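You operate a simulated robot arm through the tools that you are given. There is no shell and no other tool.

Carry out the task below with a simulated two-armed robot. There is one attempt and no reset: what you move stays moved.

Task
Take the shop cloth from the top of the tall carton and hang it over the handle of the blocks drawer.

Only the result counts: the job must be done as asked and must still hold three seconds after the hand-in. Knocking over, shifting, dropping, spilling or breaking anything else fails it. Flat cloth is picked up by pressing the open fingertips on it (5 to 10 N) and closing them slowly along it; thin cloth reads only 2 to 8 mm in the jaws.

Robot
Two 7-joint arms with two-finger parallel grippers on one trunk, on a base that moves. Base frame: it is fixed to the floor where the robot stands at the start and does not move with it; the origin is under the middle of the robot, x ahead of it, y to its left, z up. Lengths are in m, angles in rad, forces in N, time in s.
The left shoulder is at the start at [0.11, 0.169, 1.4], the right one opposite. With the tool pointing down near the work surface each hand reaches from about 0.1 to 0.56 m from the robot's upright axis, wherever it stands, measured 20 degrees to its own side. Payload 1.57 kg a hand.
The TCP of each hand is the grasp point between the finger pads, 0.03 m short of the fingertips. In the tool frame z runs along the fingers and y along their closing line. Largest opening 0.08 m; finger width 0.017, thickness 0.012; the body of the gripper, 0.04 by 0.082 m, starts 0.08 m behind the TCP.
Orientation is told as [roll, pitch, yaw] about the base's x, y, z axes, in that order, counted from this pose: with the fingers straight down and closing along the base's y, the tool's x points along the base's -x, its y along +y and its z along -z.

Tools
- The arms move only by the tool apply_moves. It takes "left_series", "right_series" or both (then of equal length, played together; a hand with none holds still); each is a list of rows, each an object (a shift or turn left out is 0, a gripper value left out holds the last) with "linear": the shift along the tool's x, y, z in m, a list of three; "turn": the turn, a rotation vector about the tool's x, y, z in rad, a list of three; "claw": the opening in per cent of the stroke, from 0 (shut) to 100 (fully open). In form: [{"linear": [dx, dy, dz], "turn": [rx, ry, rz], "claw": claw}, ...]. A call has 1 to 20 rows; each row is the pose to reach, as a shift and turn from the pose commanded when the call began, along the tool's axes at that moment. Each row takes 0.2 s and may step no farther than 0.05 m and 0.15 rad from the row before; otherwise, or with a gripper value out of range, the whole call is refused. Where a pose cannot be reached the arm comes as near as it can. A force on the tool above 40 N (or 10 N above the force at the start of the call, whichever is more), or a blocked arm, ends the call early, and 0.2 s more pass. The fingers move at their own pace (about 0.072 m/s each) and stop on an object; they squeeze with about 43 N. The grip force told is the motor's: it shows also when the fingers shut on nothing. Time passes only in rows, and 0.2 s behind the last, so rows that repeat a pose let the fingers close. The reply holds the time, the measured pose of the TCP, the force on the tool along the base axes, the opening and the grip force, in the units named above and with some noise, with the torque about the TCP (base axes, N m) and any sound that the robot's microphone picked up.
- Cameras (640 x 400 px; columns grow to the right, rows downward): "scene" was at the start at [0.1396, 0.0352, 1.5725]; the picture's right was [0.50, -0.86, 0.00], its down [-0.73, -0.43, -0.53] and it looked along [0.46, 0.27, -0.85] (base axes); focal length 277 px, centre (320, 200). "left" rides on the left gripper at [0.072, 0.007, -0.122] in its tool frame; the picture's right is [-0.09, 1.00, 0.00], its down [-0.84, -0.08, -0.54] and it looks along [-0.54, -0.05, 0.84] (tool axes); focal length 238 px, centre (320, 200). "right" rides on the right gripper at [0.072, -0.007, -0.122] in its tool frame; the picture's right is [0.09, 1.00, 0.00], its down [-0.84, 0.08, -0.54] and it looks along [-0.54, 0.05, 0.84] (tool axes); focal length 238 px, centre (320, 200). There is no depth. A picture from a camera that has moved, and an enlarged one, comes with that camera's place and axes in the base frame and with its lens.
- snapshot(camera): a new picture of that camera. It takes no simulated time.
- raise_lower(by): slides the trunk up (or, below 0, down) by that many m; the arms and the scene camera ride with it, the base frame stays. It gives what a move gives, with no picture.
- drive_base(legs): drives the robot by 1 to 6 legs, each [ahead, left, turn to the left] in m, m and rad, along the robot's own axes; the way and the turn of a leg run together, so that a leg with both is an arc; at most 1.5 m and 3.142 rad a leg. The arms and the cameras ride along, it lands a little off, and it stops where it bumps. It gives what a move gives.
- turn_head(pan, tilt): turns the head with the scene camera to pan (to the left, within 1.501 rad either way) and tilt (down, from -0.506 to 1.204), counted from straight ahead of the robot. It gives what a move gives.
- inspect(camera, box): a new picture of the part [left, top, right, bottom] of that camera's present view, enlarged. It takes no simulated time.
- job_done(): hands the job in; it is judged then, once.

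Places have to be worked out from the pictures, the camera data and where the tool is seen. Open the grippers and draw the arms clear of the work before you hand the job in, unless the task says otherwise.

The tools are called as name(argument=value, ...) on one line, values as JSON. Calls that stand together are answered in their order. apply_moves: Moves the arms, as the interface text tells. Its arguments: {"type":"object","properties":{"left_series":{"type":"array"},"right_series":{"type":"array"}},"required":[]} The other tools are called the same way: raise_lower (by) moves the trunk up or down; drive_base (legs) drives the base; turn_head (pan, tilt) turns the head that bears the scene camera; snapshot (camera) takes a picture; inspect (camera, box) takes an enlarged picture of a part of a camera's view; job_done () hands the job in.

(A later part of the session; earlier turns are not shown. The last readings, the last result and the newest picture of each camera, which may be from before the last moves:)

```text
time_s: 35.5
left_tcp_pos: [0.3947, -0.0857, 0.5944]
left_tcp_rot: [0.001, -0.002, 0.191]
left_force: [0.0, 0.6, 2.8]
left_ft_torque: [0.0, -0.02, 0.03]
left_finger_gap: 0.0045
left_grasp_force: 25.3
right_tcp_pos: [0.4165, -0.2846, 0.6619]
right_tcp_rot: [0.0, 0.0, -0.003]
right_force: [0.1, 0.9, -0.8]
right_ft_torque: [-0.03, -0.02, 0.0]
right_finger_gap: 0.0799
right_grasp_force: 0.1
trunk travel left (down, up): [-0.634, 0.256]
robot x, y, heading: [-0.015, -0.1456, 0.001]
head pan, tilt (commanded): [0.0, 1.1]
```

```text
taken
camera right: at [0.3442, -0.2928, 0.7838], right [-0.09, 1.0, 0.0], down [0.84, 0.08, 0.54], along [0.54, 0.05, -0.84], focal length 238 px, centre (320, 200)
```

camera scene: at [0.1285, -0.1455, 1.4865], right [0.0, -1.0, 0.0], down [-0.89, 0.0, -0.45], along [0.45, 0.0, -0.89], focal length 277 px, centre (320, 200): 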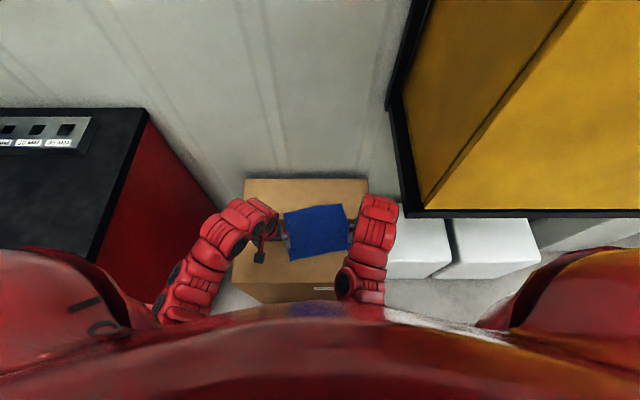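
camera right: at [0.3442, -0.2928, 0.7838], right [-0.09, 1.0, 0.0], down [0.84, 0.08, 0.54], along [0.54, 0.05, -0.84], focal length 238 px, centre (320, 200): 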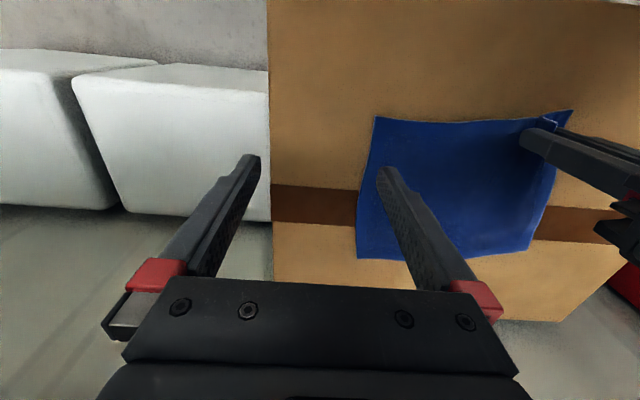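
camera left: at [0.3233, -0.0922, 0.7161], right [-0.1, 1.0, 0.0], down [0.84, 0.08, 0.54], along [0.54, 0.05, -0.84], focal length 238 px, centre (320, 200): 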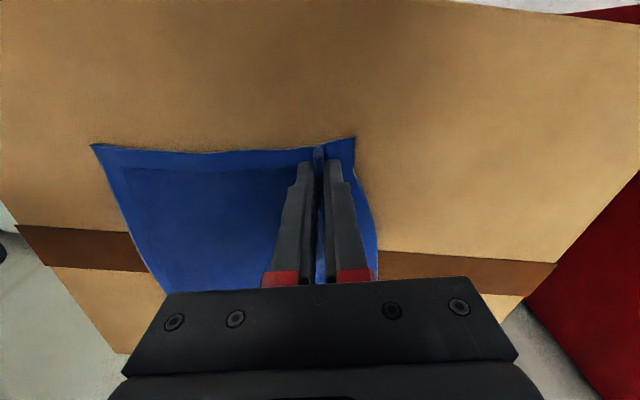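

The left jaws hold a pleat (4.5 mm reading). The cloth has slid, with corner C now at about (0.393,−0.239), confirmed by both wrist cameras. I'll hover the right hand just inside it with a smaller 3 cm opening, keeping about 12 cm between the hands.

apply_moves(right_series=[{"linear": [0.002, 0.02, 0.0], "claw": 37}, {"linear": [0.004, 0.045, 0.005], "claw": 37}, {"linear": [0.0067, 0.065, 0.02], "claw": 37}, {"linear": [0.0067, 0.0765, 0.04], "claw": 37}, {"linear": [0.0067, 0.0765, 0.052], "claw": 37}, {"linear": [0.0067, 0.0765, 0.052], "claw": 37}])

snapshot(camera="right")

snapshot(camera="left")

inspect(camera="scene", box=[220, 170, 420, 310])

```text
time_s: 36.9
left_tcp_pos: [0.3944, -0.0853, 0.5937]
left_tcp_rot: [-0.002, -0.001, 0.189]
left_force: [0.9, -0.8, 3.1]
left_ft_torque: [0.0, 0.0, 0.03]
left_finger_gap: 0.0046
left_grasp_force: 24.9
right_tcp_pos: [0.4096, -0.2086, 0.6098]
right_tcp_rot: [-0.002, 0.0, -0.003]
right_force: [-1.0, -1.1, -0.8]
right_ft_torque: [0.01, -0.03, 0.05]
right_finger_gap: 0.0294
right_grasp_force: 0.0
trunk travel left (down, up): [-0.634, 0.256]
robot x, y, heading: [-0.0163, -0.1418, 0.005]
head pan, tilt (commanded): [0.0, 1.1]
```

```text
taken
camera right: at [0.337, -0.2165, 0.7312], right [-0.09, 1.0, 0.0], down [0.84, 0.08, 0.54], along [0.54, 0.05, -0.84], focal length 238 px, centre (320, 200)
```

right: 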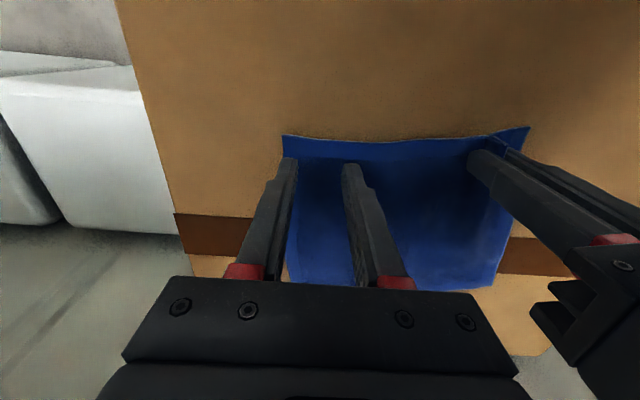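

```text
taken
camera left: at [0.3233, -0.0922, 0.7161], right [-0.1, 1.0, 0.0], down [0.84, 0.08, 0.54], along [0.54, 0.05, -0.84], focal length 238 px, centre (320, 200)
```

left: 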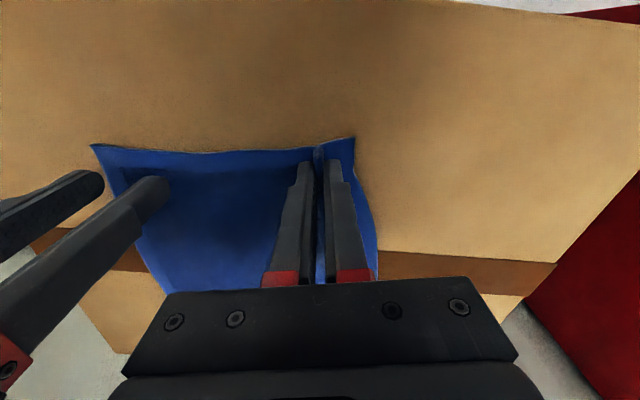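

```text
2.86 times, centred on (320, 240) of scene
camera zoom: at [0.1284, -0.1455, 1.4865], right [0.0, -1.0, 0.0], down [-0.89, 0.0, -0.45], along [0.45, 0.0, -0.89], focal length 792 px, centre (320, 86)
```

zoom: 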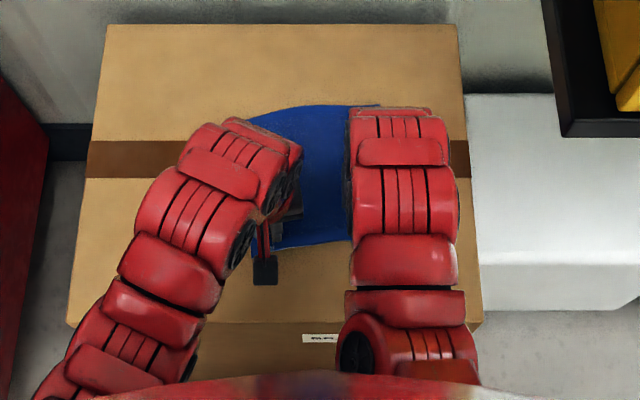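

The wrists have a few centimetres between them and both right fingertips are over the cloth. I'll shift 3 mm inward and descend to contact in small steps.

apply_moves(right_series=[{"linear": [0, 0.003, 0.006]}, {"linear": [-0.001, 0.003, 0.012]}, {"linear": [-0.001, 0.003, 0.014]}, {"linear": [-0.001, 0.003, 0.016]}, {"linear": [-0.001, 0.003, 0.016]}])

```text
time_s: 38.1
left_tcp_pos: [0.3957, -0.0856, 0.5937]
left_tcp_rot: [0.002, 0.0, 0.191]
left_force: [0.1, 0.0, 3.1]
left_ft_torque: [0.01, -0.02, 0.01]
left_finger_gap: 0.0048
left_grasp_force: 24.6
right_tcp_pos: [0.411, -0.2065, 0.5938]
right_tcp_rot: [0.0, 0.0, -0.002]
right_force: [-0.3, 1.3, 3.5]
right_ft_torque: [0.01, 0.03, 0.0]
right_finger_gap: 0.0296
right_grasp_force: 0.1
trunk travel left (down, up): [-0.634, 0.256]
robot x, y, heading: [-0.0121, -0.1436, 0.001]
head pan, tilt (commanded): [0.0, 1.1]
```

Light contact at 3.5 N. I'll press about 1.2 mm more (about 8 N) and close the right fingers slowly.

apply_moves(right_series=[{"linear": [0, 0, 0.0012], "claw": 37}, {"linear": [0, 0, 0.0012], "claw": 37}, {"linear": [0, 0, 0.0012], "claw": 33}, {"linear": [0, 0, 0.0012], "claw": 29}, {"linear": [0, 0, 0.0012], "claw": 25}, {"linear": [0, 0, 0.0012], "claw": 21}, {"linear": [0, 0, 0.0012], "claw": 17}, {"linear": [0, 0, 0.0012], "claw": 13}, {"linear": [0, 0, 0.0012], "claw": 9}, {"linear": [0, 0, 0.0012], "claw": 6}, {"linear": [0, 0, 0.0012], "claw": 3}, {"linear": [0, 0, 0.0012], "claw": 0}, {"linear": [0, 0, 0.0012], "claw": 0}, {"linear": [0, 0, 0.0012], "claw": 0}])

snapshot(camera="right")

snapshot(camera="left")

```text
time_s: 41.1
left_tcp_pos: [0.3958, -0.0857, 0.5942]
left_tcp_rot: [-0.002, -0.001, 0.191]
left_force: [0.9, -2.2, 3.0]
left_ft_torque: [-0.04, -0.03, 0.03]
left_finger_gap: 0.0046
left_grasp_force: 24.7
right_tcp_pos: [0.4118, -0.2055, 0.5924]
right_tcp_rot: [0.001, -0.001, -0.001]
right_force: [-0.2, 1.5, 11.0]
right_ft_torque: [0.06, 0.0, 0.06]
right_finger_gap: 0.004
right_grasp_force: 24.5
trunk travel left (down, up): [-0.634, 0.256]
robot x, y, heading: [-0.014, -0.1445, 0.001]
head pan, tilt (commanded): [0.0, 1.1]
```

```text
taken
camera right: at [0.3382, -0.2131, 0.7145], right [-0.09, 1.0, 0.0], down [0.84, 0.08, 0.54], along [0.54, 0.05, -0.84], focal length 238 px, centre (320, 200)
```

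right: 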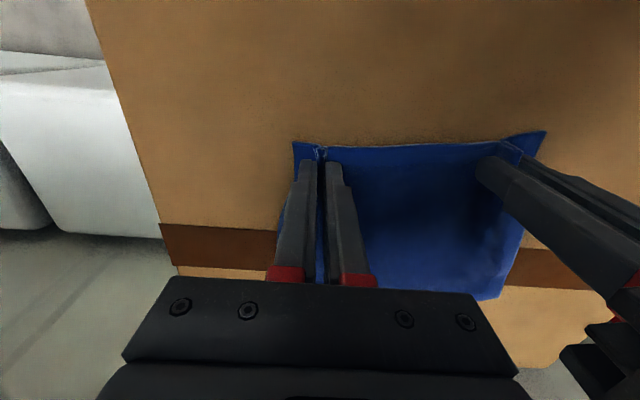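

```text
taken
camera left: at [0.3229, -0.0922, 0.7163], right [-0.1, 1.0, 0.0], down [0.84, 0.08, 0.54], along [0.54, 0.05, -0.84], focal length 238 px, centre (320, 200)
```

left: 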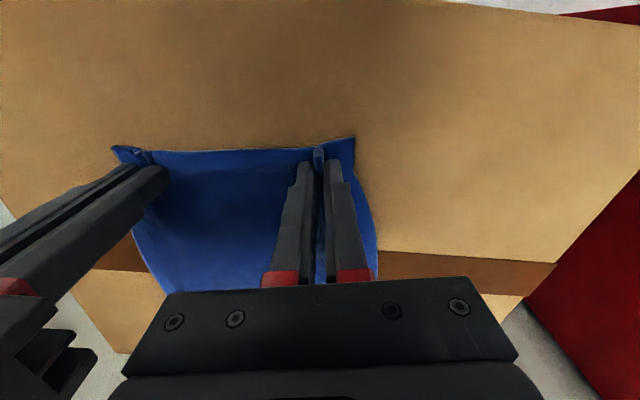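

Both jaws hold cloth (4.6 mm and 4.0 mm). I'll lift both hands together slowly by 6 cm and check.

apply_moves(left_series=[{"linear": [0, 0, -0.008]}, {"linear": [0, 0, -0.02]}, {"linear": [0, 0, -0.035]}, {"linear": [0, 0, -0.05]}, {"linear": [0, 0, -0.06]}, {"linear": [0, 0, -0.06]}], right_series=[{"linear": [0, 0, -0.008]}, {"linear": [0, 0, -0.02]}, {"linear": [0, 0, -0.035]}, {"linear": [0, 0, -0.05]}, {"linear": [0, 0, -0.06]}, {"linear": [0, 0, -0.06]}])

snapshot(camera="right")

snapshot(camera="left")

```text
time_s: 42.5
left_tcp_pos: [0.3961, -0.0856, 0.6531]
left_tcp_rot: [0.0, -0.001, 0.19]
left_force: [0.8, -1.8, -0.6]
left_ft_torque: [-0.07, 0.0, 0.01]
left_finger_gap: 0.0046
left_grasp_force: 25.2
right_tcp_pos: [0.4107, -0.2068, 0.6534]
right_tcp_rot: [0.001, 0.0, -0.002]
right_force: [-0.2, 1.9, 0.2]
right_ft_torque: [0.07, 0.0, 0.01]
right_finger_gap: 0.0039
right_grasp_force: 24.8
trunk travel left (down, up): [-0.634, 0.256]
robot x, y, heading: [-0.0148, -0.1471, 0.0]
head pan, tilt (commanded): [0.0, 1.1]
```

```text
taken
camera right: at [0.3384, -0.2135, 0.7741], right [-0.09, 1.0, 0.0], down [0.84, 0.08, 0.54], along [0.54, 0.05, -0.84], focal length 238 px, centre (320, 200)
```

right: 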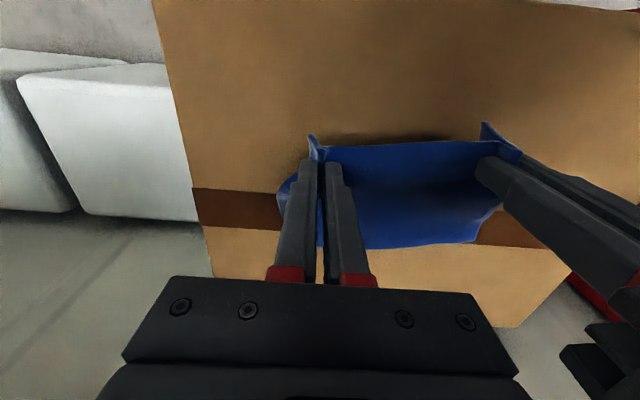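

```text
taken
camera left: at [0.3231, -0.0923, 0.7757], right [-0.1, 1.0, 0.0], down [0.84, 0.08, 0.54], along [0.54, 0.05, -0.84], focal length 238 px, centre (320, 200)
```

left: 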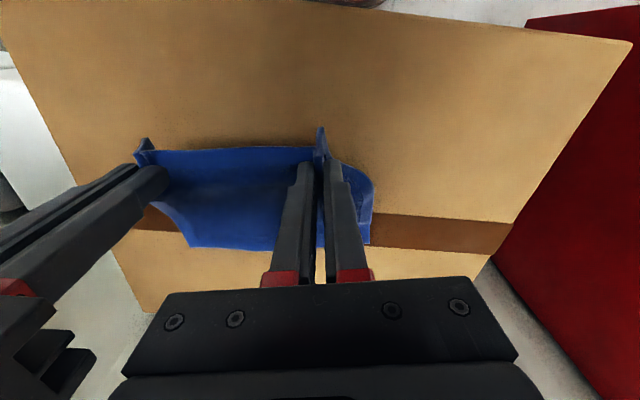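

The cloth is lifting cleanly as a sheet between both hands. I'll raise the trunk to bring it fully off the carton.

raise_lower(by=0.2)

snapshot(camera="scene")

snapshot(camera="left")

```text
time_s: 44.7
left_tcp_pos: [0.3967, -0.0864, 0.8528]
left_tcp_rot: [0.001, 0.0, 0.191]
left_force: [0.8, -1.6, 0.2]
left_ft_torque: [-0.07, 0.01, 0.04]
left_finger_gap: 0.0045
left_grasp_force: 24.7
right_tcp_pos: [0.4108, -0.2061, 0.8526]
right_tcp_rot: [0.0, 0.0, -0.002]
right_force: [-0.5, 2.0, 0.5]
right_ft_torque: [0.07, -0.02, 0.02]
right_finger_gap: 0.0039
right_grasp_force: 24.6
trunk travel left (down, up): [-0.834, 0.056]
robot x, y, heading: [-0.0131, -0.1447, -0.004]
head pan, tilt (commanded): [0.0, 1.1]
```

```text
taken
camera scene: at [0.1288, -0.1455, 1.6864], right [0.0, -1.0, 0.0], down [-0.89, 0.0, -0.45], along [0.45, 0.0, -0.89], focal length 277 px, centre (320, 200)
```

scene: 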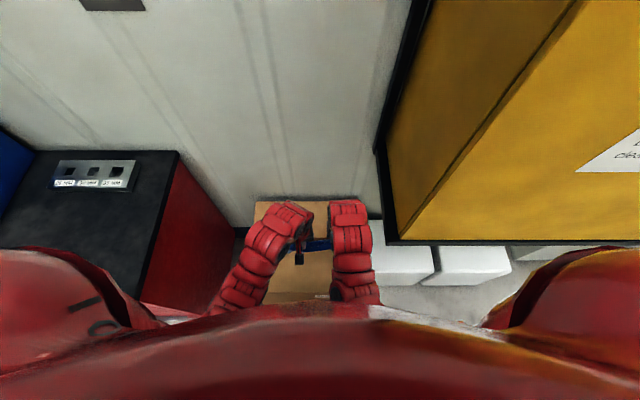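

```text
taken
camera left: at [0.3234, -0.092, 0.9755], right [-0.1, 1.0, 0.0], down [0.84, 0.08, 0.54], along [0.54, 0.05, -0.84], focal length 238 px, centre (320, 200)
```

left: 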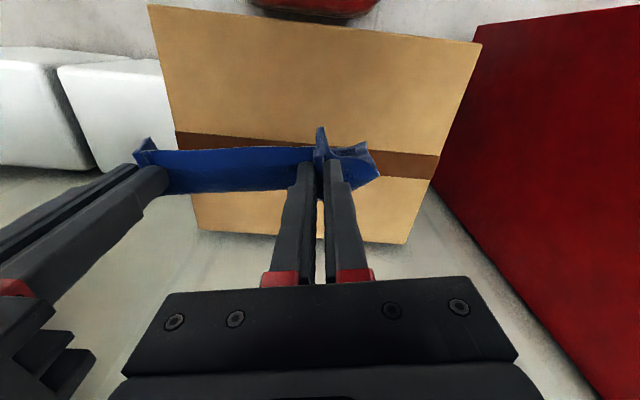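

The cloth is clear of the carton and held by both hands. I'll back away and strafe left to stand facing the BLOCKS drawer, keeping distance from the bench.

drive_base(legs=[[-0.49, 0, 0], [0, 1.04, 0]])

turn_head(pan=0.0, tilt=0.8)

snapshot(camera="scene")

snapshot(camera="left")

snapshot(camera="right")

```text
time_s: 52.6
left_tcp_pos: [-0.0988, 0.9569, 0.8529]
left_tcp_rot: [0.001, 0.001, 0.198]
left_force: [1.2, -2.3, -0.3]
left_ft_torque: [-0.05, -0.04, -0.02]
left_finger_gap: 0.0042
left_grasp_force: 24.7
right_tcp_pos: [-0.0827, 0.8374, 0.8524]
right_tcp_rot: [0.0, 0.0, 0.008]
right_force: [-0.4, 2.6, 0.1]
right_ft_torque: [0.07, 0.02, 0.0]
right_finger_gap: 0.0039
right_grasp_force: 24.0
trunk travel left (down, up): [-0.834, 0.056]
robot x, y, heading: [-0.5086, 0.8928, 0.008]
head pan, tilt (commanded): [0.0, 1.1]
```

```text
time_s: 53.4
left_tcp_pos: [-0.0992, 0.957, 0.8535]
left_tcp_rot: [0.001, 0.002, 0.199]
left_force: [0.8, -1.9, -1.0]
left_ft_torque: [-0.04, -0.07, 0.0]
left_finger_gap: 0.0043
left_grasp_force: 25.2
right_tcp_pos: [-0.0812, 0.836, 0.8517]
right_tcp_rot: [0.0, 0.001, 0.009]
right_force: [-0.3, 1.6, -0.5]
right_ft_torque: [0.05, 0.02, 0.03]
right_finger_gap: 0.0038
right_grasp_force: 24.4
trunk travel left (down, up): [-0.834, 0.056]
robot x, y, heading: [-0.5106, 0.8878, 0.006]
head pan, tilt (commanded): [0.0, 0.799]
```

```text
taken
camera scene: at [-0.3475, 0.8942, 1.7081], right [0.01, -1.0, 0.0], down [-0.72, -0.01, -0.7], along [0.7, 0.01, -0.72], focal length 277 px, centre (320, 200)
```

scene: 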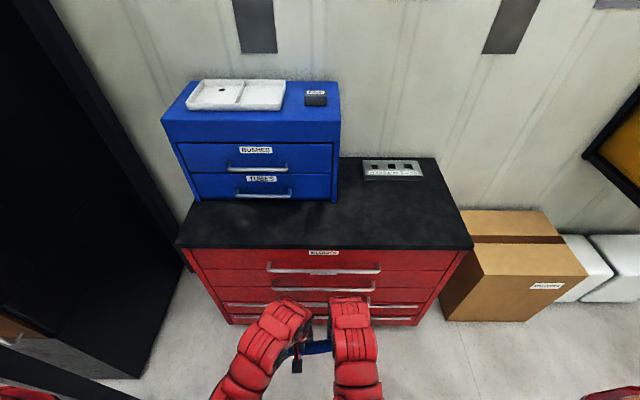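

```text
taken
camera left: at [-0.171, 0.9494, 0.9755], right [-0.11, 0.99, 0.0], down [0.84, 0.09, 0.54], along [0.54, 0.06, -0.84], focal length 238 px, centre (320, 200)
```

left: 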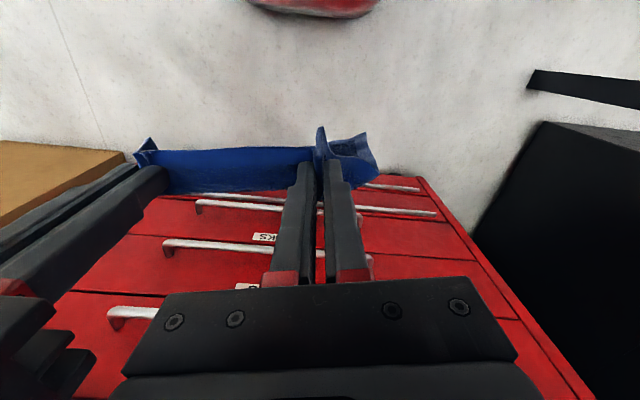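

```text
taken
camera right: at [-0.1545, 0.8284, 0.9741], right [-0.1, 0.99, 0.0], down [0.84, 0.08, 0.54], along [0.54, 0.05, -0.84], focal length 238 px, centre (320, 200)
```

right: 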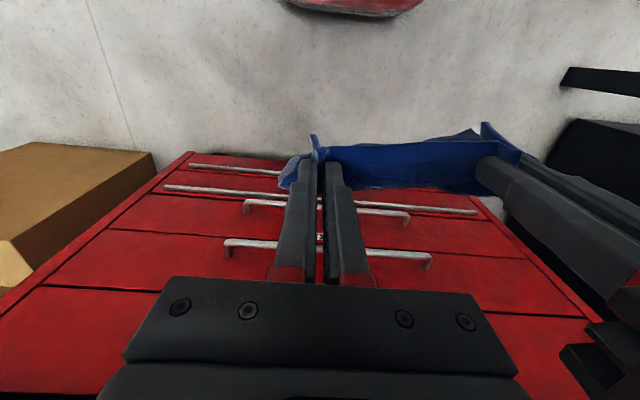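

Now in front of the BLOCKS drawer. I'll zoom in on the handle from this height, then lower the trunk to see it from a second height and triangulate it precisely.

inspect(camera="scene", box=[250, 230, 400, 324])

raise_lower(by=-0.5)

turn_head(pan=0.0, tilt=0.6)

snapshot(camera="scene")

inspect(camera="scene", box=[220, 150, 420, 275])

```text
4.26 times, centred on (325, 277) of scene
camera zoom: at [-0.3475, 0.8942, 1.7081], right [0.01, -1.0, 0.0], down [-0.72, -0.01, -0.7], along [0.7, 0.01, -0.72], focal length 1179 px, centre (299, -128)
```

zoom: 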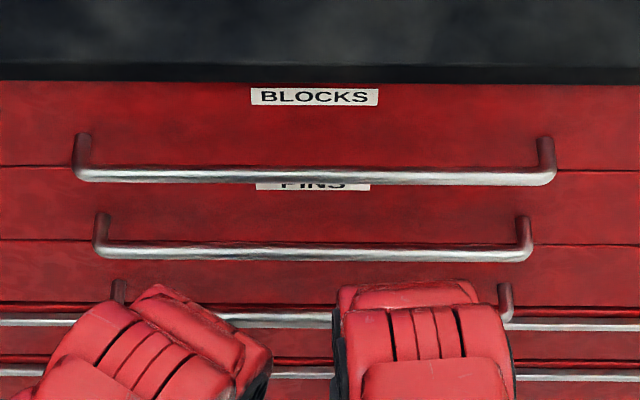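

```text
refused: -0.5 is not a number from -0.4 to 0.4
```

```text
time_s: 54.1
left_tcp_pos: [-0.0991, 0.9558, 0.8533]
left_tcp_rot: [-0.001, -0.001, 0.198]
left_force: [-0.3, -3.1, -0.4]
left_ft_torque: [-0.08, -0.03, -0.04]
left_finger_gap: 0.0045
left_grasp_force: 25.0
right_tcp_pos: [-0.083, 0.8371, 0.8529]
right_tcp_rot: [0.0, -0.002, 0.009]
right_force: [-0.3, 3.0, 0.4]
right_ft_torque: [0.04, 0.03, 0.01]
right_finger_gap: 0.0037
right_grasp_force: 24.2
trunk travel left (down, up): [-0.834, 0.056]
robot x, y, heading: [-0.5093, 0.8945, 0.01]
head pan, tilt (commanded): [0.0, 0.6]
```

```text
taken
camera scene: at [-0.3397, 0.8943, 1.725], right [0.01, -1.0, 0.0], down [-0.57, -0.01, -0.82], along [0.82, 0.01, -0.57], focal length 277 px, centre (320, 200)
```

scene: 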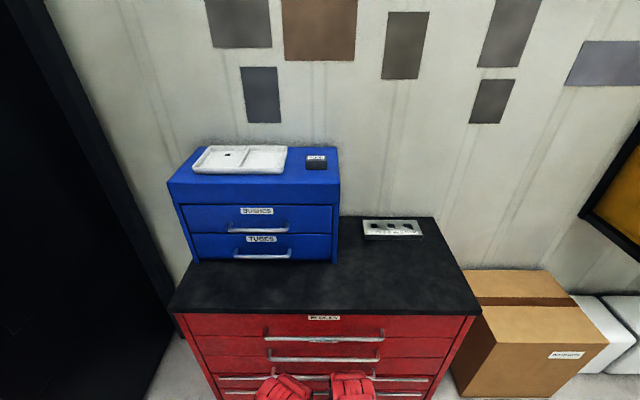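

```text
3.20 times, centred on (320, 212) of scene
camera zoom: at [-0.3397, 0.8943, 1.725], right [0.01, -1.0, 0.0], down [-0.57, -0.01, -0.82], along [0.82, 0.01, -0.57], focal length 887 px, centre (320, 160)
```

zoom: 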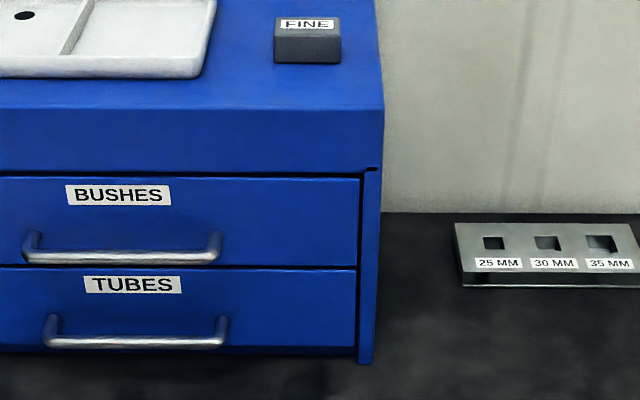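

The trunk moves at most 0.4 m per call. I'll lower it by 0.38 m and look again with a shallow tilt.

raise_lower(by=-0.38)

turn_head(pan=0.0, tilt=0.8)

snapshot(camera="scene")

inspect(camera="scene", box=[230, 150, 410, 262])

```text
time_s: 57.8
left_tcp_pos: [-0.0991, 0.9558, 0.474]
left_tcp_rot: [0.001, 0.0, 0.197]
left_force: [0.3, -3.3, -1.0]
left_ft_torque: [-0.1, -0.02, -0.02]
left_finger_gap: 0.0045
left_grasp_force: 25.3
right_tcp_pos: [-0.0826, 0.8362, 0.4719]
right_tcp_rot: [0.0, 0.0, 0.008]
right_force: [-0.2, 2.4, 0.7]
right_ft_torque: [0.03, 0.01, 0.0]
right_finger_gap: 0.0036
right_grasp_force: 24.5
trunk travel left (down, up): [-0.454, 0.436]
robot x, y, heading: [-0.5046, 0.8946, 0.011]
head pan, tilt (commanded): [0.0, 0.6]
```

```text
time_s: 58.5
left_tcp_pos: [-0.0976, 0.9574, 0.4735]
left_tcp_rot: [0.0, 0.001, 0.199]
left_force: [0.0, -2.2, 0.1]
left_ft_torque: [-0.07, 0.0, -0.01]
left_finger_gap: 0.0046
left_grasp_force: 25.1
right_tcp_pos: [-0.081, 0.8364, 0.4724]
right_tcp_rot: [0.001, -0.001, 0.008]
right_force: [-0.7, 2.6, -0.5]
right_ft_torque: [0.07, 0.05, 0.02]
right_finger_gap: 0.0041
right_grasp_force: 24.3
trunk travel left (down, up): [-0.454, 0.436]
robot x, y, heading: [-0.5018, 0.8946, 0.01]
head pan, tilt (commanded): [0.0, 0.799]
```

```text
taken
camera scene: at [-0.3474, 0.8942, 1.3282], right [0.01, -1.0, 0.0], down [-0.72, -0.01, -0.7], along [0.7, 0.01, -0.72], focal length 277 px, centre (320, 200)
```

scene: 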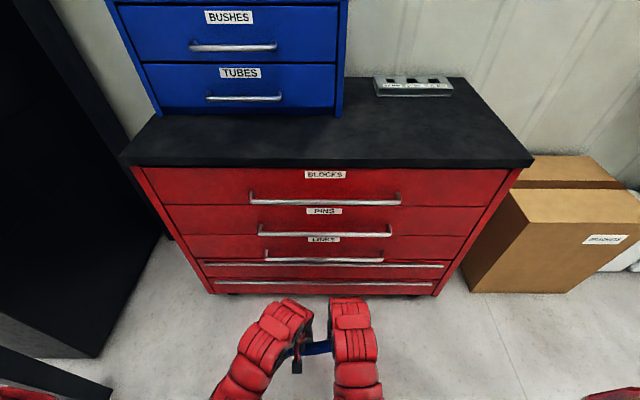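

```text
3.56 times, centred on (320, 206) of scene
camera zoom: at [-0.3474, 0.8942, 1.3282], right [0.01, -1.0, 0.0], down [-0.72, -0.01, -0.7], along [0.7, 0.01, -0.72], focal length 985 px, centre (320, 179)
```

zoom: 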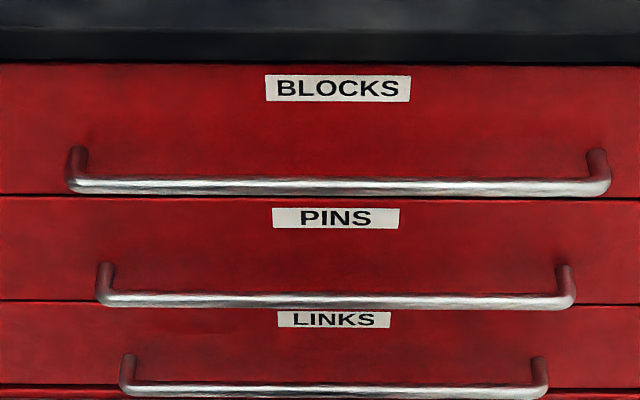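

Triangulating from two heights gives the BLOCKS bar at x≈0.195, z≈0.76, y 0.66–1.10, with the drawer face and bench lip at x≈0.225–0.23. First I'll square up the left hand with the right so the cloth hangs parallel to the bar, away from the bench.

apply_moves(left_series=[{"linear": [-0.005, -0.0017, 0], "turn": [0, 0, 0.065]}, {"linear": [-0.0105, -0.0035, 0], "turn": [0, 0, 0.13]}, {"linear": [-0.0158, -0.0052, 0], "turn": [0, 0, 0.19]}, {"linear": [-0.0158, -0.0052, 0], "turn": [0, 0, 0.19]}])

raise_lower(by=0.39)

snapshot(camera="left")

snapshot(camera="right")

```text
time_s: 59.5
left_tcp_pos: [-0.0825, 0.9543, 0.4744]
left_tcp_rot: [0.001, 0.001, 0.009]
left_force: [-0.3, -1.2, -0.3]
left_ft_torque: [0.0, 0.01, 0.05]
left_finger_gap: 0.0042
left_grasp_force: 24.9
right_tcp_pos: [-0.0827, 0.8368, 0.4723]
right_tcp_rot: [0.0, 0.0, 0.009]
right_force: [0.3, 0.5, 1.0]
right_ft_torque: [-0.05, 0.02, -0.02]
right_finger_gap: 0.0037
right_grasp_force: 24.2
trunk travel left (down, up): [-0.454, 0.436]
robot x, y, heading: [-0.5039, 0.8915, 0.014]
head pan, tilt (commanded): [0.0, 0.799]
```

```text
time_s: 63.2
left_tcp_pos: [-0.0817, 0.9542, 0.8627]
left_tcp_rot: [0.0, 0.0, 0.012]
left_force: [0.2, 0.0, 0.0]
left_ft_torque: [-0.01, -0.02, 0.04]
left_finger_gap: 0.0045
left_grasp_force: 24.8
right_tcp_pos: [-0.0836, 0.8368, 0.8625]
right_tcp_rot: [0.001, -0.001, 0.01]
right_force: [0.4, 0.3, 0.4]
right_ft_torque: [0.02, 0.03, 0.02]
right_finger_gap: 0.0039
right_grasp_force: 24.7
trunk travel left (down, up): [-0.844, 0.046]
robot x, y, heading: [-0.5079, 0.8928, 0.012]
head pan, tilt (commanded): [0.0, 0.799]
```

```text
taken
camera left: at [-0.1545, 0.961, 0.9854], right [0.08, 1.0, 0.0], down [0.84, -0.07, 0.54], along [0.54, -0.05, -0.84], focal length 238 px, centre (320, 200)
```

left: 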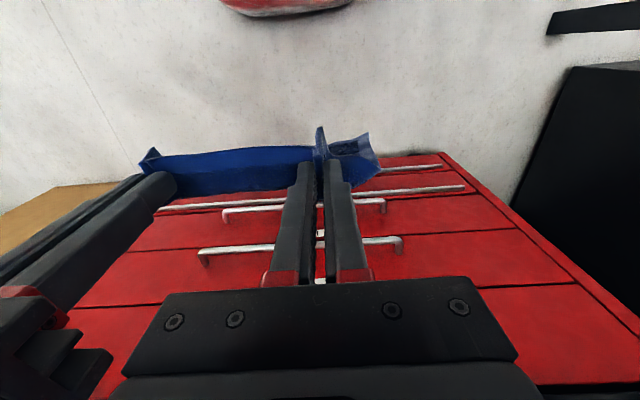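

```text
taken
camera right: at [-0.1544, 0.8284, 0.984], right [-0.1, 0.99, 0.0], down [0.84, 0.08, 0.54], along [0.54, 0.05, -0.84], focal length 238 px, centre (320, 200)
```

right: 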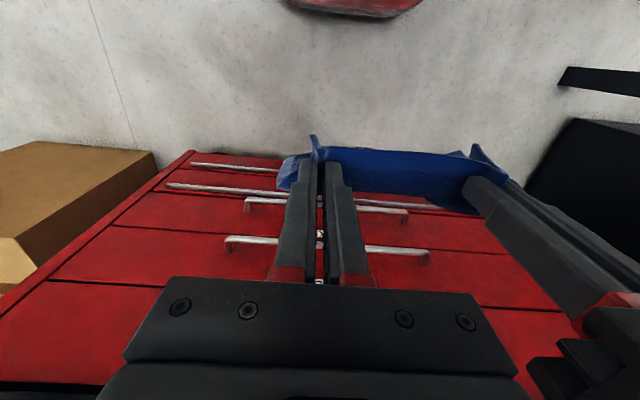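

The tension is gone and the hands are aligned. I'll zoom in on how the cloth hangs from the fingers.

inspect(camera="left", box=[120, 110, 400, 220])

inspect(camera="scene", box=[220, 250, 420, 390])

```text
2.29 times, centred on (260, 165) of left
camera zoom: at [-0.1545, 0.961, 0.9854], right [0.08, 1.0, 0.0], down [0.84, -0.07, 0.54], along [0.54, -0.05, -0.84], focal length 545 px, centre (457, 280)
```

zoom: 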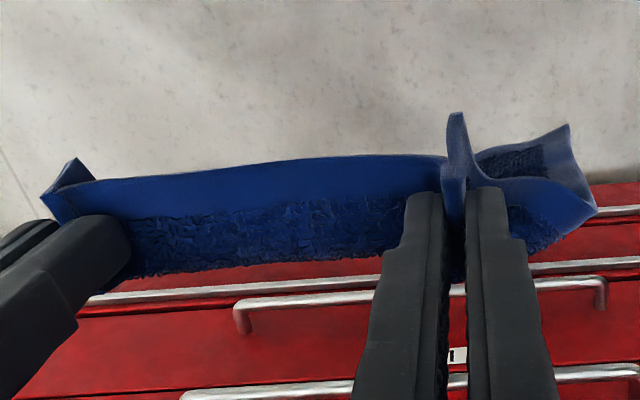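

```text
2.86 times, centred on (320, 320) of scene
camera zoom: at [-0.3473, 0.8942, 1.7181], right [0.01, -1.0, 0.0], down [-0.72, -0.01, -0.7], along [0.7, 0.01, -0.72], focal length 792 px, centre (320, -143)
```

zoom: 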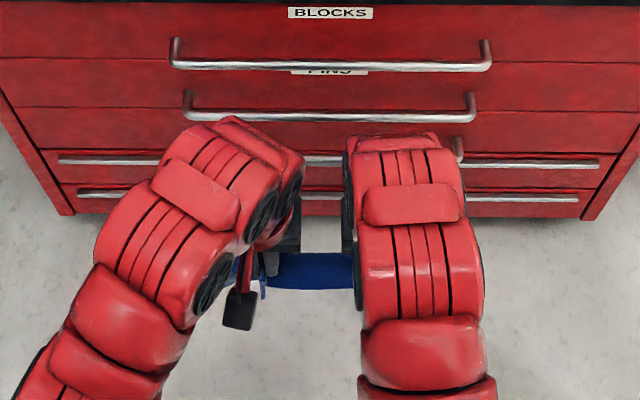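

The cloth forms a short flap on the robot side and the rest drops on the bench side of the fingers. I'll raise the hands about 10 cm so the head camera sees the hanging part at a flatter angle.

apply_moves(left_series=[{"linear": [0, 0, -0.03]}, {"linear": [0, 0, -0.06]}, {"linear": [0, 0, -0.09]}, {"linear": [0, 0, -0.12]}, {"linear": [0, 0, -0.12]}], right_series=[{"linear": [0, 0, -0.03]}, {"linear": [0, 0, -0.06]}, {"linear": [0, 0, -0.09]}, {"linear": [0, 0, -0.12]}, {"linear": [0, 0, -0.12]}])

snapshot(camera="scene")

inspect(camera="scene", box=[220, 220, 420, 345])

```text
time_s: 64.4
left_tcp_pos: [-0.0822, 0.9536, 0.9846]
left_tcp_rot: [0.002, 0.001, 0.011]
left_force: [0.2, -0.5, 0.5]
left_ft_torque: [-0.06, 0.0, 0.07]
left_finger_gap: 0.0044
left_grasp_force: 25.2
right_tcp_pos: [-0.0819, 0.8359, 0.9831]
right_tcp_rot: [0.0, 0.001, 0.008]
right_force: [-0.3, 0.4, -1.0]
right_ft_torque: [-0.02, -0.04, 0.0]
right_finger_gap: 0.0036
right_grasp_force: 24.0
trunk travel left (down, up): [-0.844, 0.046]
robot x, y, heading: [-0.5055, 0.8925, 0.009]
head pan, tilt (commanded): [0.0, 0.799]
```

```text
taken
camera scene: at [-0.3474, 0.8938, 1.7181], right [0.01, -1.0, 0.0], down [-0.72, -0.01, -0.7], along [0.7, 0.01, -0.72], focal length 277 px, centre (320, 200)
```

scene: 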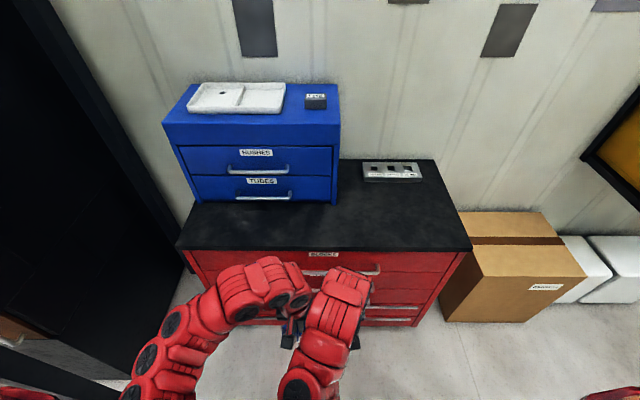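

```text
3.20 times, centred on (320, 282) of scene
camera zoom: at [-0.3474, 0.8938, 1.7181], right [0.01, -1.0, 0.0], down [-0.72, -0.01, -0.7], along [0.7, 0.01, -0.72], focal length 887 px, centre (320, -64)
```

zoom: 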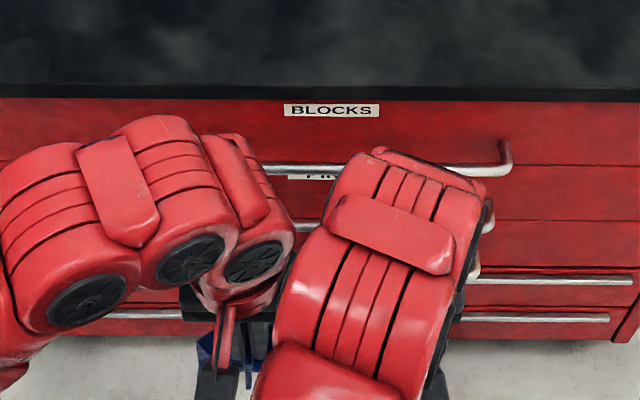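

The arms block that view, so I'll rely on the wrist cameras and the geometry. The cloth leans towards the bench, so I can let it hug the drawer face as it goes down behind the bar. I'll drive forward to bring the hands in front of the bench lip.

drive_base(legs=[[0.225, 0, -0.008]])

snapshot(camera="left")

snapshot(camera="right")

snapshot(camera="scene")

```text
time_s: 66.2
left_tcp_pos: [0.1425, 0.9501, 0.9846]
left_tcp_rot: [-0.001, 0.001, 0.0]
left_force: [-0.2, 0.3, -0.4]
left_ft_torque: [-0.02, 0.0, 0.07]
left_finger_gap: 0.0042
left_grasp_force: 25.0
right_tcp_pos: [0.1413, 0.8319, 0.9822]
right_tcp_rot: [0.0, -0.002, 0.0]
right_force: [-0.7, 0.4, 0.6]
right_ft_torque: [-0.03, -0.02, 0.0]
right_finger_gap: 0.0037
right_grasp_force: 24.3
trunk travel left (down, up): [-0.844, 0.046]
robot x, y, heading: [-0.2792, 0.8937, -0.003]
head pan, tilt (commanded): [0.0, 0.799]
```

```text
taken
camera left: at [0.0709, 0.9583, 1.1065], right [0.09, 1.0, 0.0], down [0.84, -0.08, 0.54], along [0.54, -0.05, -0.84], focal length 238 px, centre (320, 200)
```

left: 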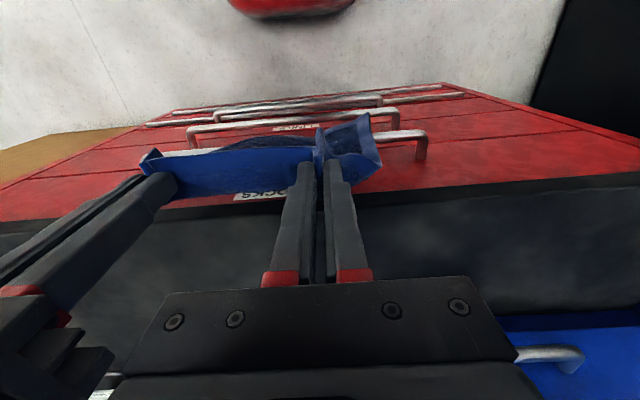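

```text
taken
camera right: at [0.0703, 0.8253, 1.1043], right [-0.09, 1.0, 0.0], down [0.84, 0.08, 0.54], along [0.54, 0.05, -0.84], focal length 238 px, centre (320, 200)
```

right: 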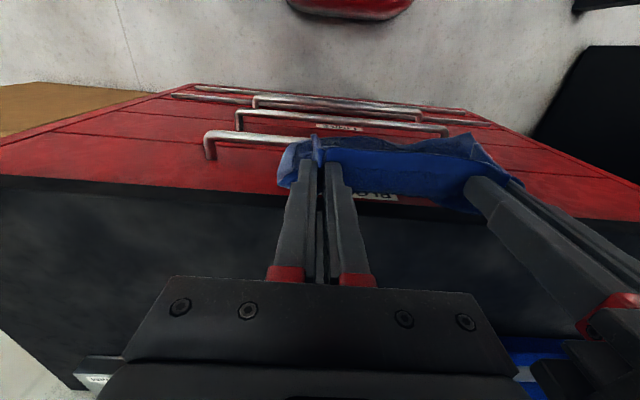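

```text
taken
camera scene: at [-0.1224, 0.8936, 1.7183], right [0.0, -1.0, 0.0], down [-0.72, 0.0, -0.7], along [0.7, 0.0, -0.72], focal length 277 px, centre (320, 200)
```

scene: 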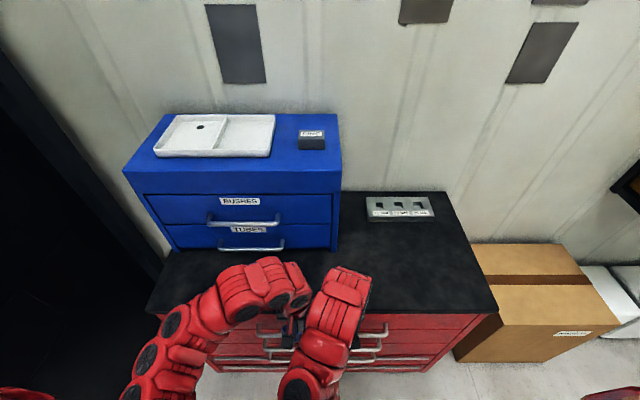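

The hands now hover in front of the bench edge. I'll zoom in on the wrist views to see where the hanging sheet is relative to the bar and the lip.

inspect(camera="left", box=[120, 90, 440, 230])

inspect(camera="right", box=[190, 90, 540, 230])

```text
2.00 times, centred on (280, 160) of left
camera zoom: at [0.0709, 0.9583, 1.1065], right [0.09, 1.0, 0.0], down [0.84, -0.08, 0.54], along [0.54, -0.05, -0.84], focal length 477 px, centre (400, 280)
```

zoom: 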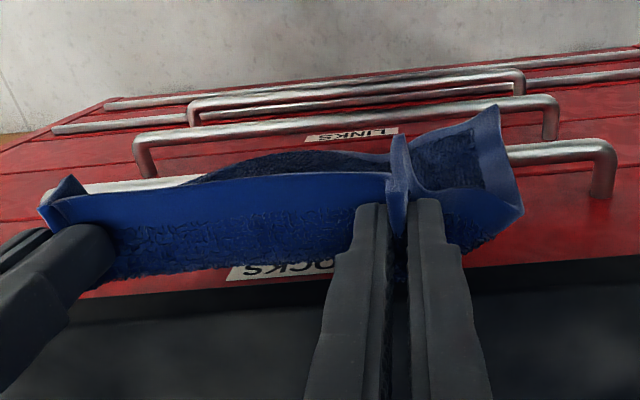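

```text
1.83 times, centred on (365, 160) of right
camera zoom: at [0.0703, 0.8253, 1.1043], right [-0.09, 1.0, 0.0], down [0.84, 0.08, 0.54], along [0.54, 0.05, -0.84], focal length 436 px, centre (238, 273)
```

zoom: 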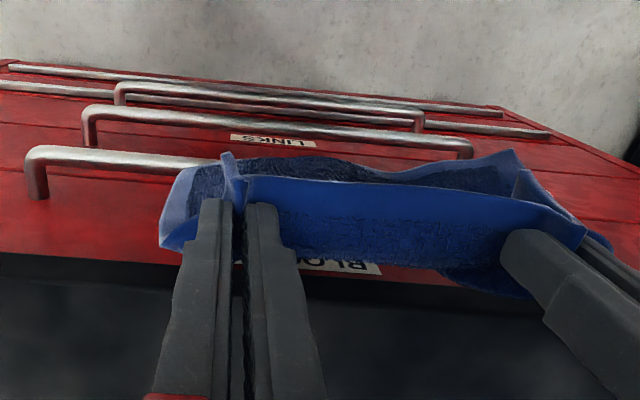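

The sheet now hangs nearly vertically, its bottom at z≈0.81 and 0–2 cm on the bench side of the fingers. The wrist camera confirms the bar at x≈0.194, the lip at ≈0.2235 and the face at ≈0.23. I'll take up a little slack and move both hands forward to x≈0.2075, over the gap.

apply_moves(left_series=[{"linear": [-0.015, 0.001, 0]}, {"linear": [-0.03, 0.0015, 0]}, {"linear": [-0.045, 0.0015, 0]}, {"linear": [-0.055, 0.0015, 0]}, {"linear": [-0.065, 0.0015, 0]}, {"linear": [-0.065, 0.0015, 0]}, {"linear": [-0.065, 0.0015, 0]}], right_series=[{"linear": [-0.015, 0, 0]}, {"linear": [-0.03, 0, 0]}, {"linear": [-0.045, 0, 0]}, {"linear": [-0.056, 0, 0]}, {"linear": [-0.066, 0, 0]}, {"linear": [-0.066, 0, 0]}, {"linear": [-0.066, 0, 0]}])

inspect(camera="left", box=[120, 90, 440, 230])

inspect(camera="right", box=[190, 90, 540, 230])

```text
time_s: 67.8
left_tcp_pos: [0.2088, 0.9529, 0.9832]
left_tcp_rot: [0.0, -0.001, 0.0]
left_force: [0.5, -0.1, -0.3]
left_ft_torque: [-0.01, 0.01, 0.07]
left_finger_gap: 0.0043
left_grasp_force: 24.8
right_tcp_pos: [0.2079, 0.8325, 0.9837]
right_tcp_rot: [0.001, 0.003, -0.001]
right_force: [-0.1, 0.7, 0.2]
right_ft_torque: [-0.03, -0.03, 0.0]
right_finger_gap: 0.0038
right_grasp_force: 24.4
trunk travel left (down, up): [-0.844, 0.046]
robot x, y, heading: [-0.2791, 0.8901, 0.001]
head pan, tilt (commanded): [0.0, 0.799]
```

```text
2.00 times, centred on (280, 160) of left
camera zoom: at [0.1362, 0.9599, 1.1057], right [0.09, 1.0, 0.0], down [0.84, -0.08, 0.54], along [0.54, -0.05, -0.84], focal length 477 px, centre (400, 280)
```

zoom: 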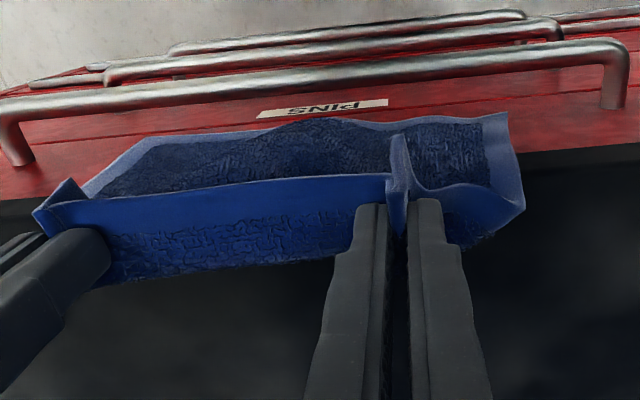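

```text
1.83 times, centred on (365, 160) of right
camera zoom: at [0.1367, 0.8253, 1.1044], right [-0.09, 1.0, 0.0], down [0.84, 0.08, 0.54], along [0.54, 0.05, -0.84], focal length 436 px, centre (238, 273)
```

zoom: 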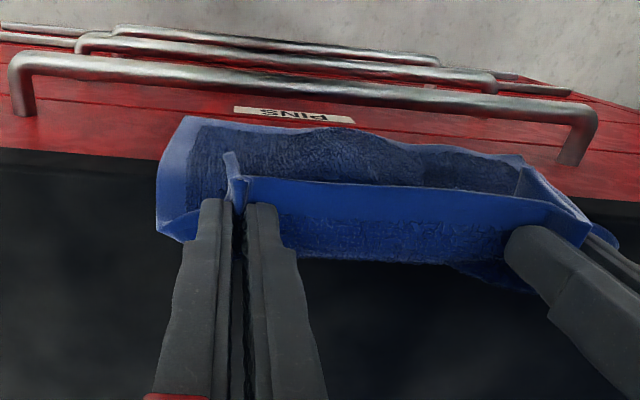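

The cloth hangs with its lower hem just behind the bar line. I'll shift 6 mm further towards the bench while the tips are still above the bench top, and lower 4.5 cm so the hem enters the gap.

apply_moves(left_series=[{"linear": [-0.006, 0, 0.0]}, {"linear": [-0.006, 0, 0.01]}, {"linear": [-0.006, 0, 0.02]}, {"linear": [-0.006, 0, 0.03]}, {"linear": [-0.006, 0, 0.04]}, {"linear": [-0.006, 0, 0.045]}, {"linear": [-0.006, 0, 0.045]}], right_series=[{"linear": [-0.006, 0, 0.0]}, {"linear": [-0.006, 0, 0.01]}, {"linear": [-0.006, 0, 0.02]}, {"linear": [-0.006, 0, 0.03]}, {"linear": [-0.006, 0, 0.04]}, {"linear": [-0.006, 0, 0.045]}, {"linear": [-0.006, 0, 0.045]}])

inspect(camera="left", box=[120, 90, 440, 230])

inspect(camera="right", box=[190, 90, 540, 230])

```text
time_s: 69.3
left_tcp_pos: [0.2149, 0.9518, 0.9402]
left_tcp_rot: [0.001, 0.0, 0.001]
left_force: [-0.2, -0.9, 1.2]
left_ft_torque: [-0.03, -0.02, 0.07]
left_finger_gap: 0.0044
left_grasp_force: 25.5
right_tcp_pos: [0.2147, 0.8329, 0.9369]
right_tcp_rot: [-0.001, 0.0, -0.001]
right_force: [-2.7, 0.8, 3.6]
right_ft_torque: [0.0, 0.08, -0.01]
right_finger_gap: 0.004
right_grasp_force: 24.9
trunk travel left (down, up): [-0.844, 0.046]
robot x, y, heading: [-0.2846, 0.894, 0.002]
head pan, tilt (commanded): [0.0, 0.799]
```

```text
2.00 times, centred on (280, 160) of left
camera zoom: at [0.1418, 0.9597, 1.0619], right [0.09, 1.0, 0.0], down [0.84, -0.08, 0.54], along [0.54, -0.05, -0.84], focal length 477 px, centre (400, 280)
```

zoom: 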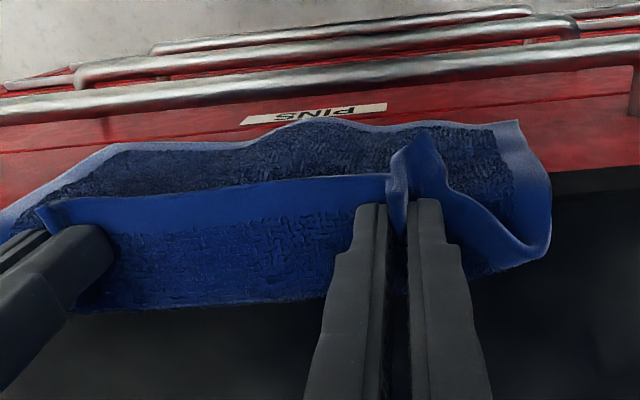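

```text
1.83 times, centred on (365, 160) of right
camera zoom: at [0.142, 0.8252, 1.0591], right [-0.09, 1.0, 0.0], down [0.84, 0.08, 0.54], along [0.54, 0.05, -0.84], focal length 436 px, centre (238, 273)
```

zoom: 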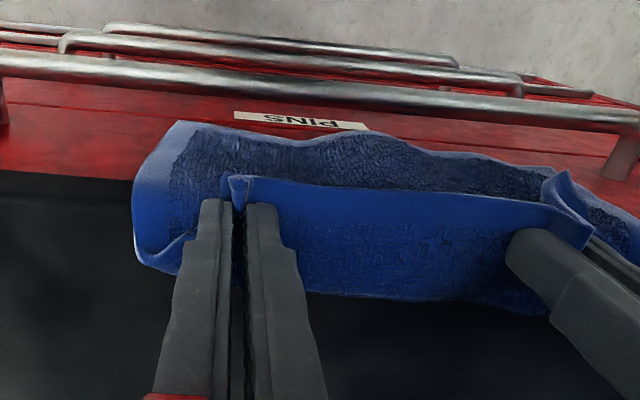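

There is slight contact of the right-hand cloth fold with the bench edge (about 4 N), and the hem is at about bar height, behind the bar. I'll ease back about 7 mm while continuing down in small steps.

apply_moves(left_series=[{"linear": [0.003, 0, 0.005]}, {"linear": [0.006, 0, 0.01]}, {"linear": [0.007, 0, 0.018]}, {"linear": [0.007, 0, 0.026]}, {"linear": [0.007, 0, 0.034]}, {"linear": [0.007, 0, 0.034]}], right_series=[{"linear": [0.003, 0, 0.004]}, {"linear": [0.006, 0, 0.008]}, {"linear": [0.007, 0, 0.016]}, {"linear": [0.007, 0, 0.024]}, {"linear": [0.007, 0, 0.032]}, {"linear": [0.007, 0, 0.032]}])

inspect(camera="left", box=[120, 90, 440, 230])

inspect(camera="right", box=[190, 90, 540, 230])

```text
time_s: 70.0
left_tcp_pos: [0.2117, 0.9526, 0.9346]
left_tcp_rot: [-0.004, -0.019, -0.002]
left_force: [-1.5, 2.2, 18.3]
left_ft_torque: [0.09, -0.02, 0.11]
left_finger_gap: 0.0045
left_grasp_force: 25.0
right_tcp_pos: [0.2124, 0.832, 0.9352]
right_tcp_rot: [0.004, -0.02, -0.006]
right_force: [-1.4, 1.5, 22.6]
right_ft_torque: [0.02, -0.06, 0.03]
right_finger_gap: 0.0038
right_grasp_force: 24.6
trunk travel left (down, up): [-0.844, 0.046]
robot x, y, heading: [-0.2815, 0.891, -0.003]
head pan, tilt (commanded): [0.0, 0.799]
stopped in row 3 (right hand): the force on the tool passed its limit at 48 N (the readings are from after the stop); the commanded pose is now the measured one
```

```text
2.00 times, centred on (280, 160) of left
camera zoom: at [0.1365, 0.9595, 1.0553], right [0.09, 1.0, 0.0], down [0.83, -0.08, 0.56], along [0.55, -0.05, -0.83], focal length 477 px, centre (400, 280)
```

zoom: 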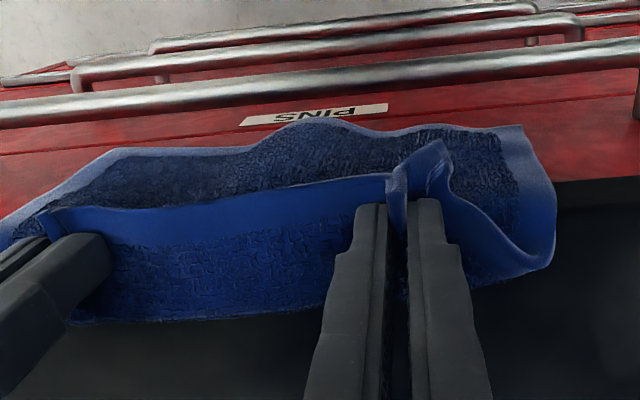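

```text
1.83 times, centred on (365, 160) of right
camera zoom: at [0.1378, 0.8252, 1.0548], right [-0.09, 1.0, 0.0], down [0.83, 0.07, 0.56], along [0.56, 0.05, -0.83], focal length 436 px, centre (238, 273)
```

zoom: 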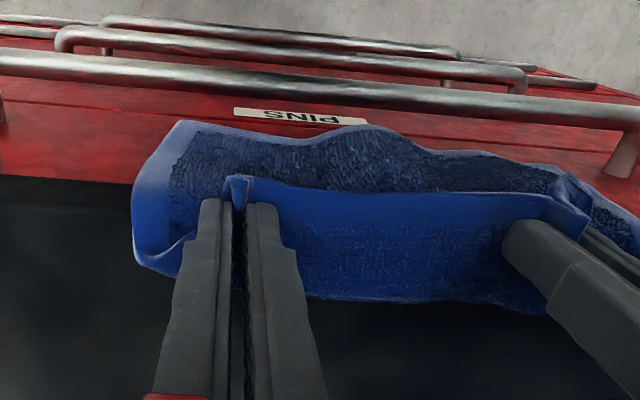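

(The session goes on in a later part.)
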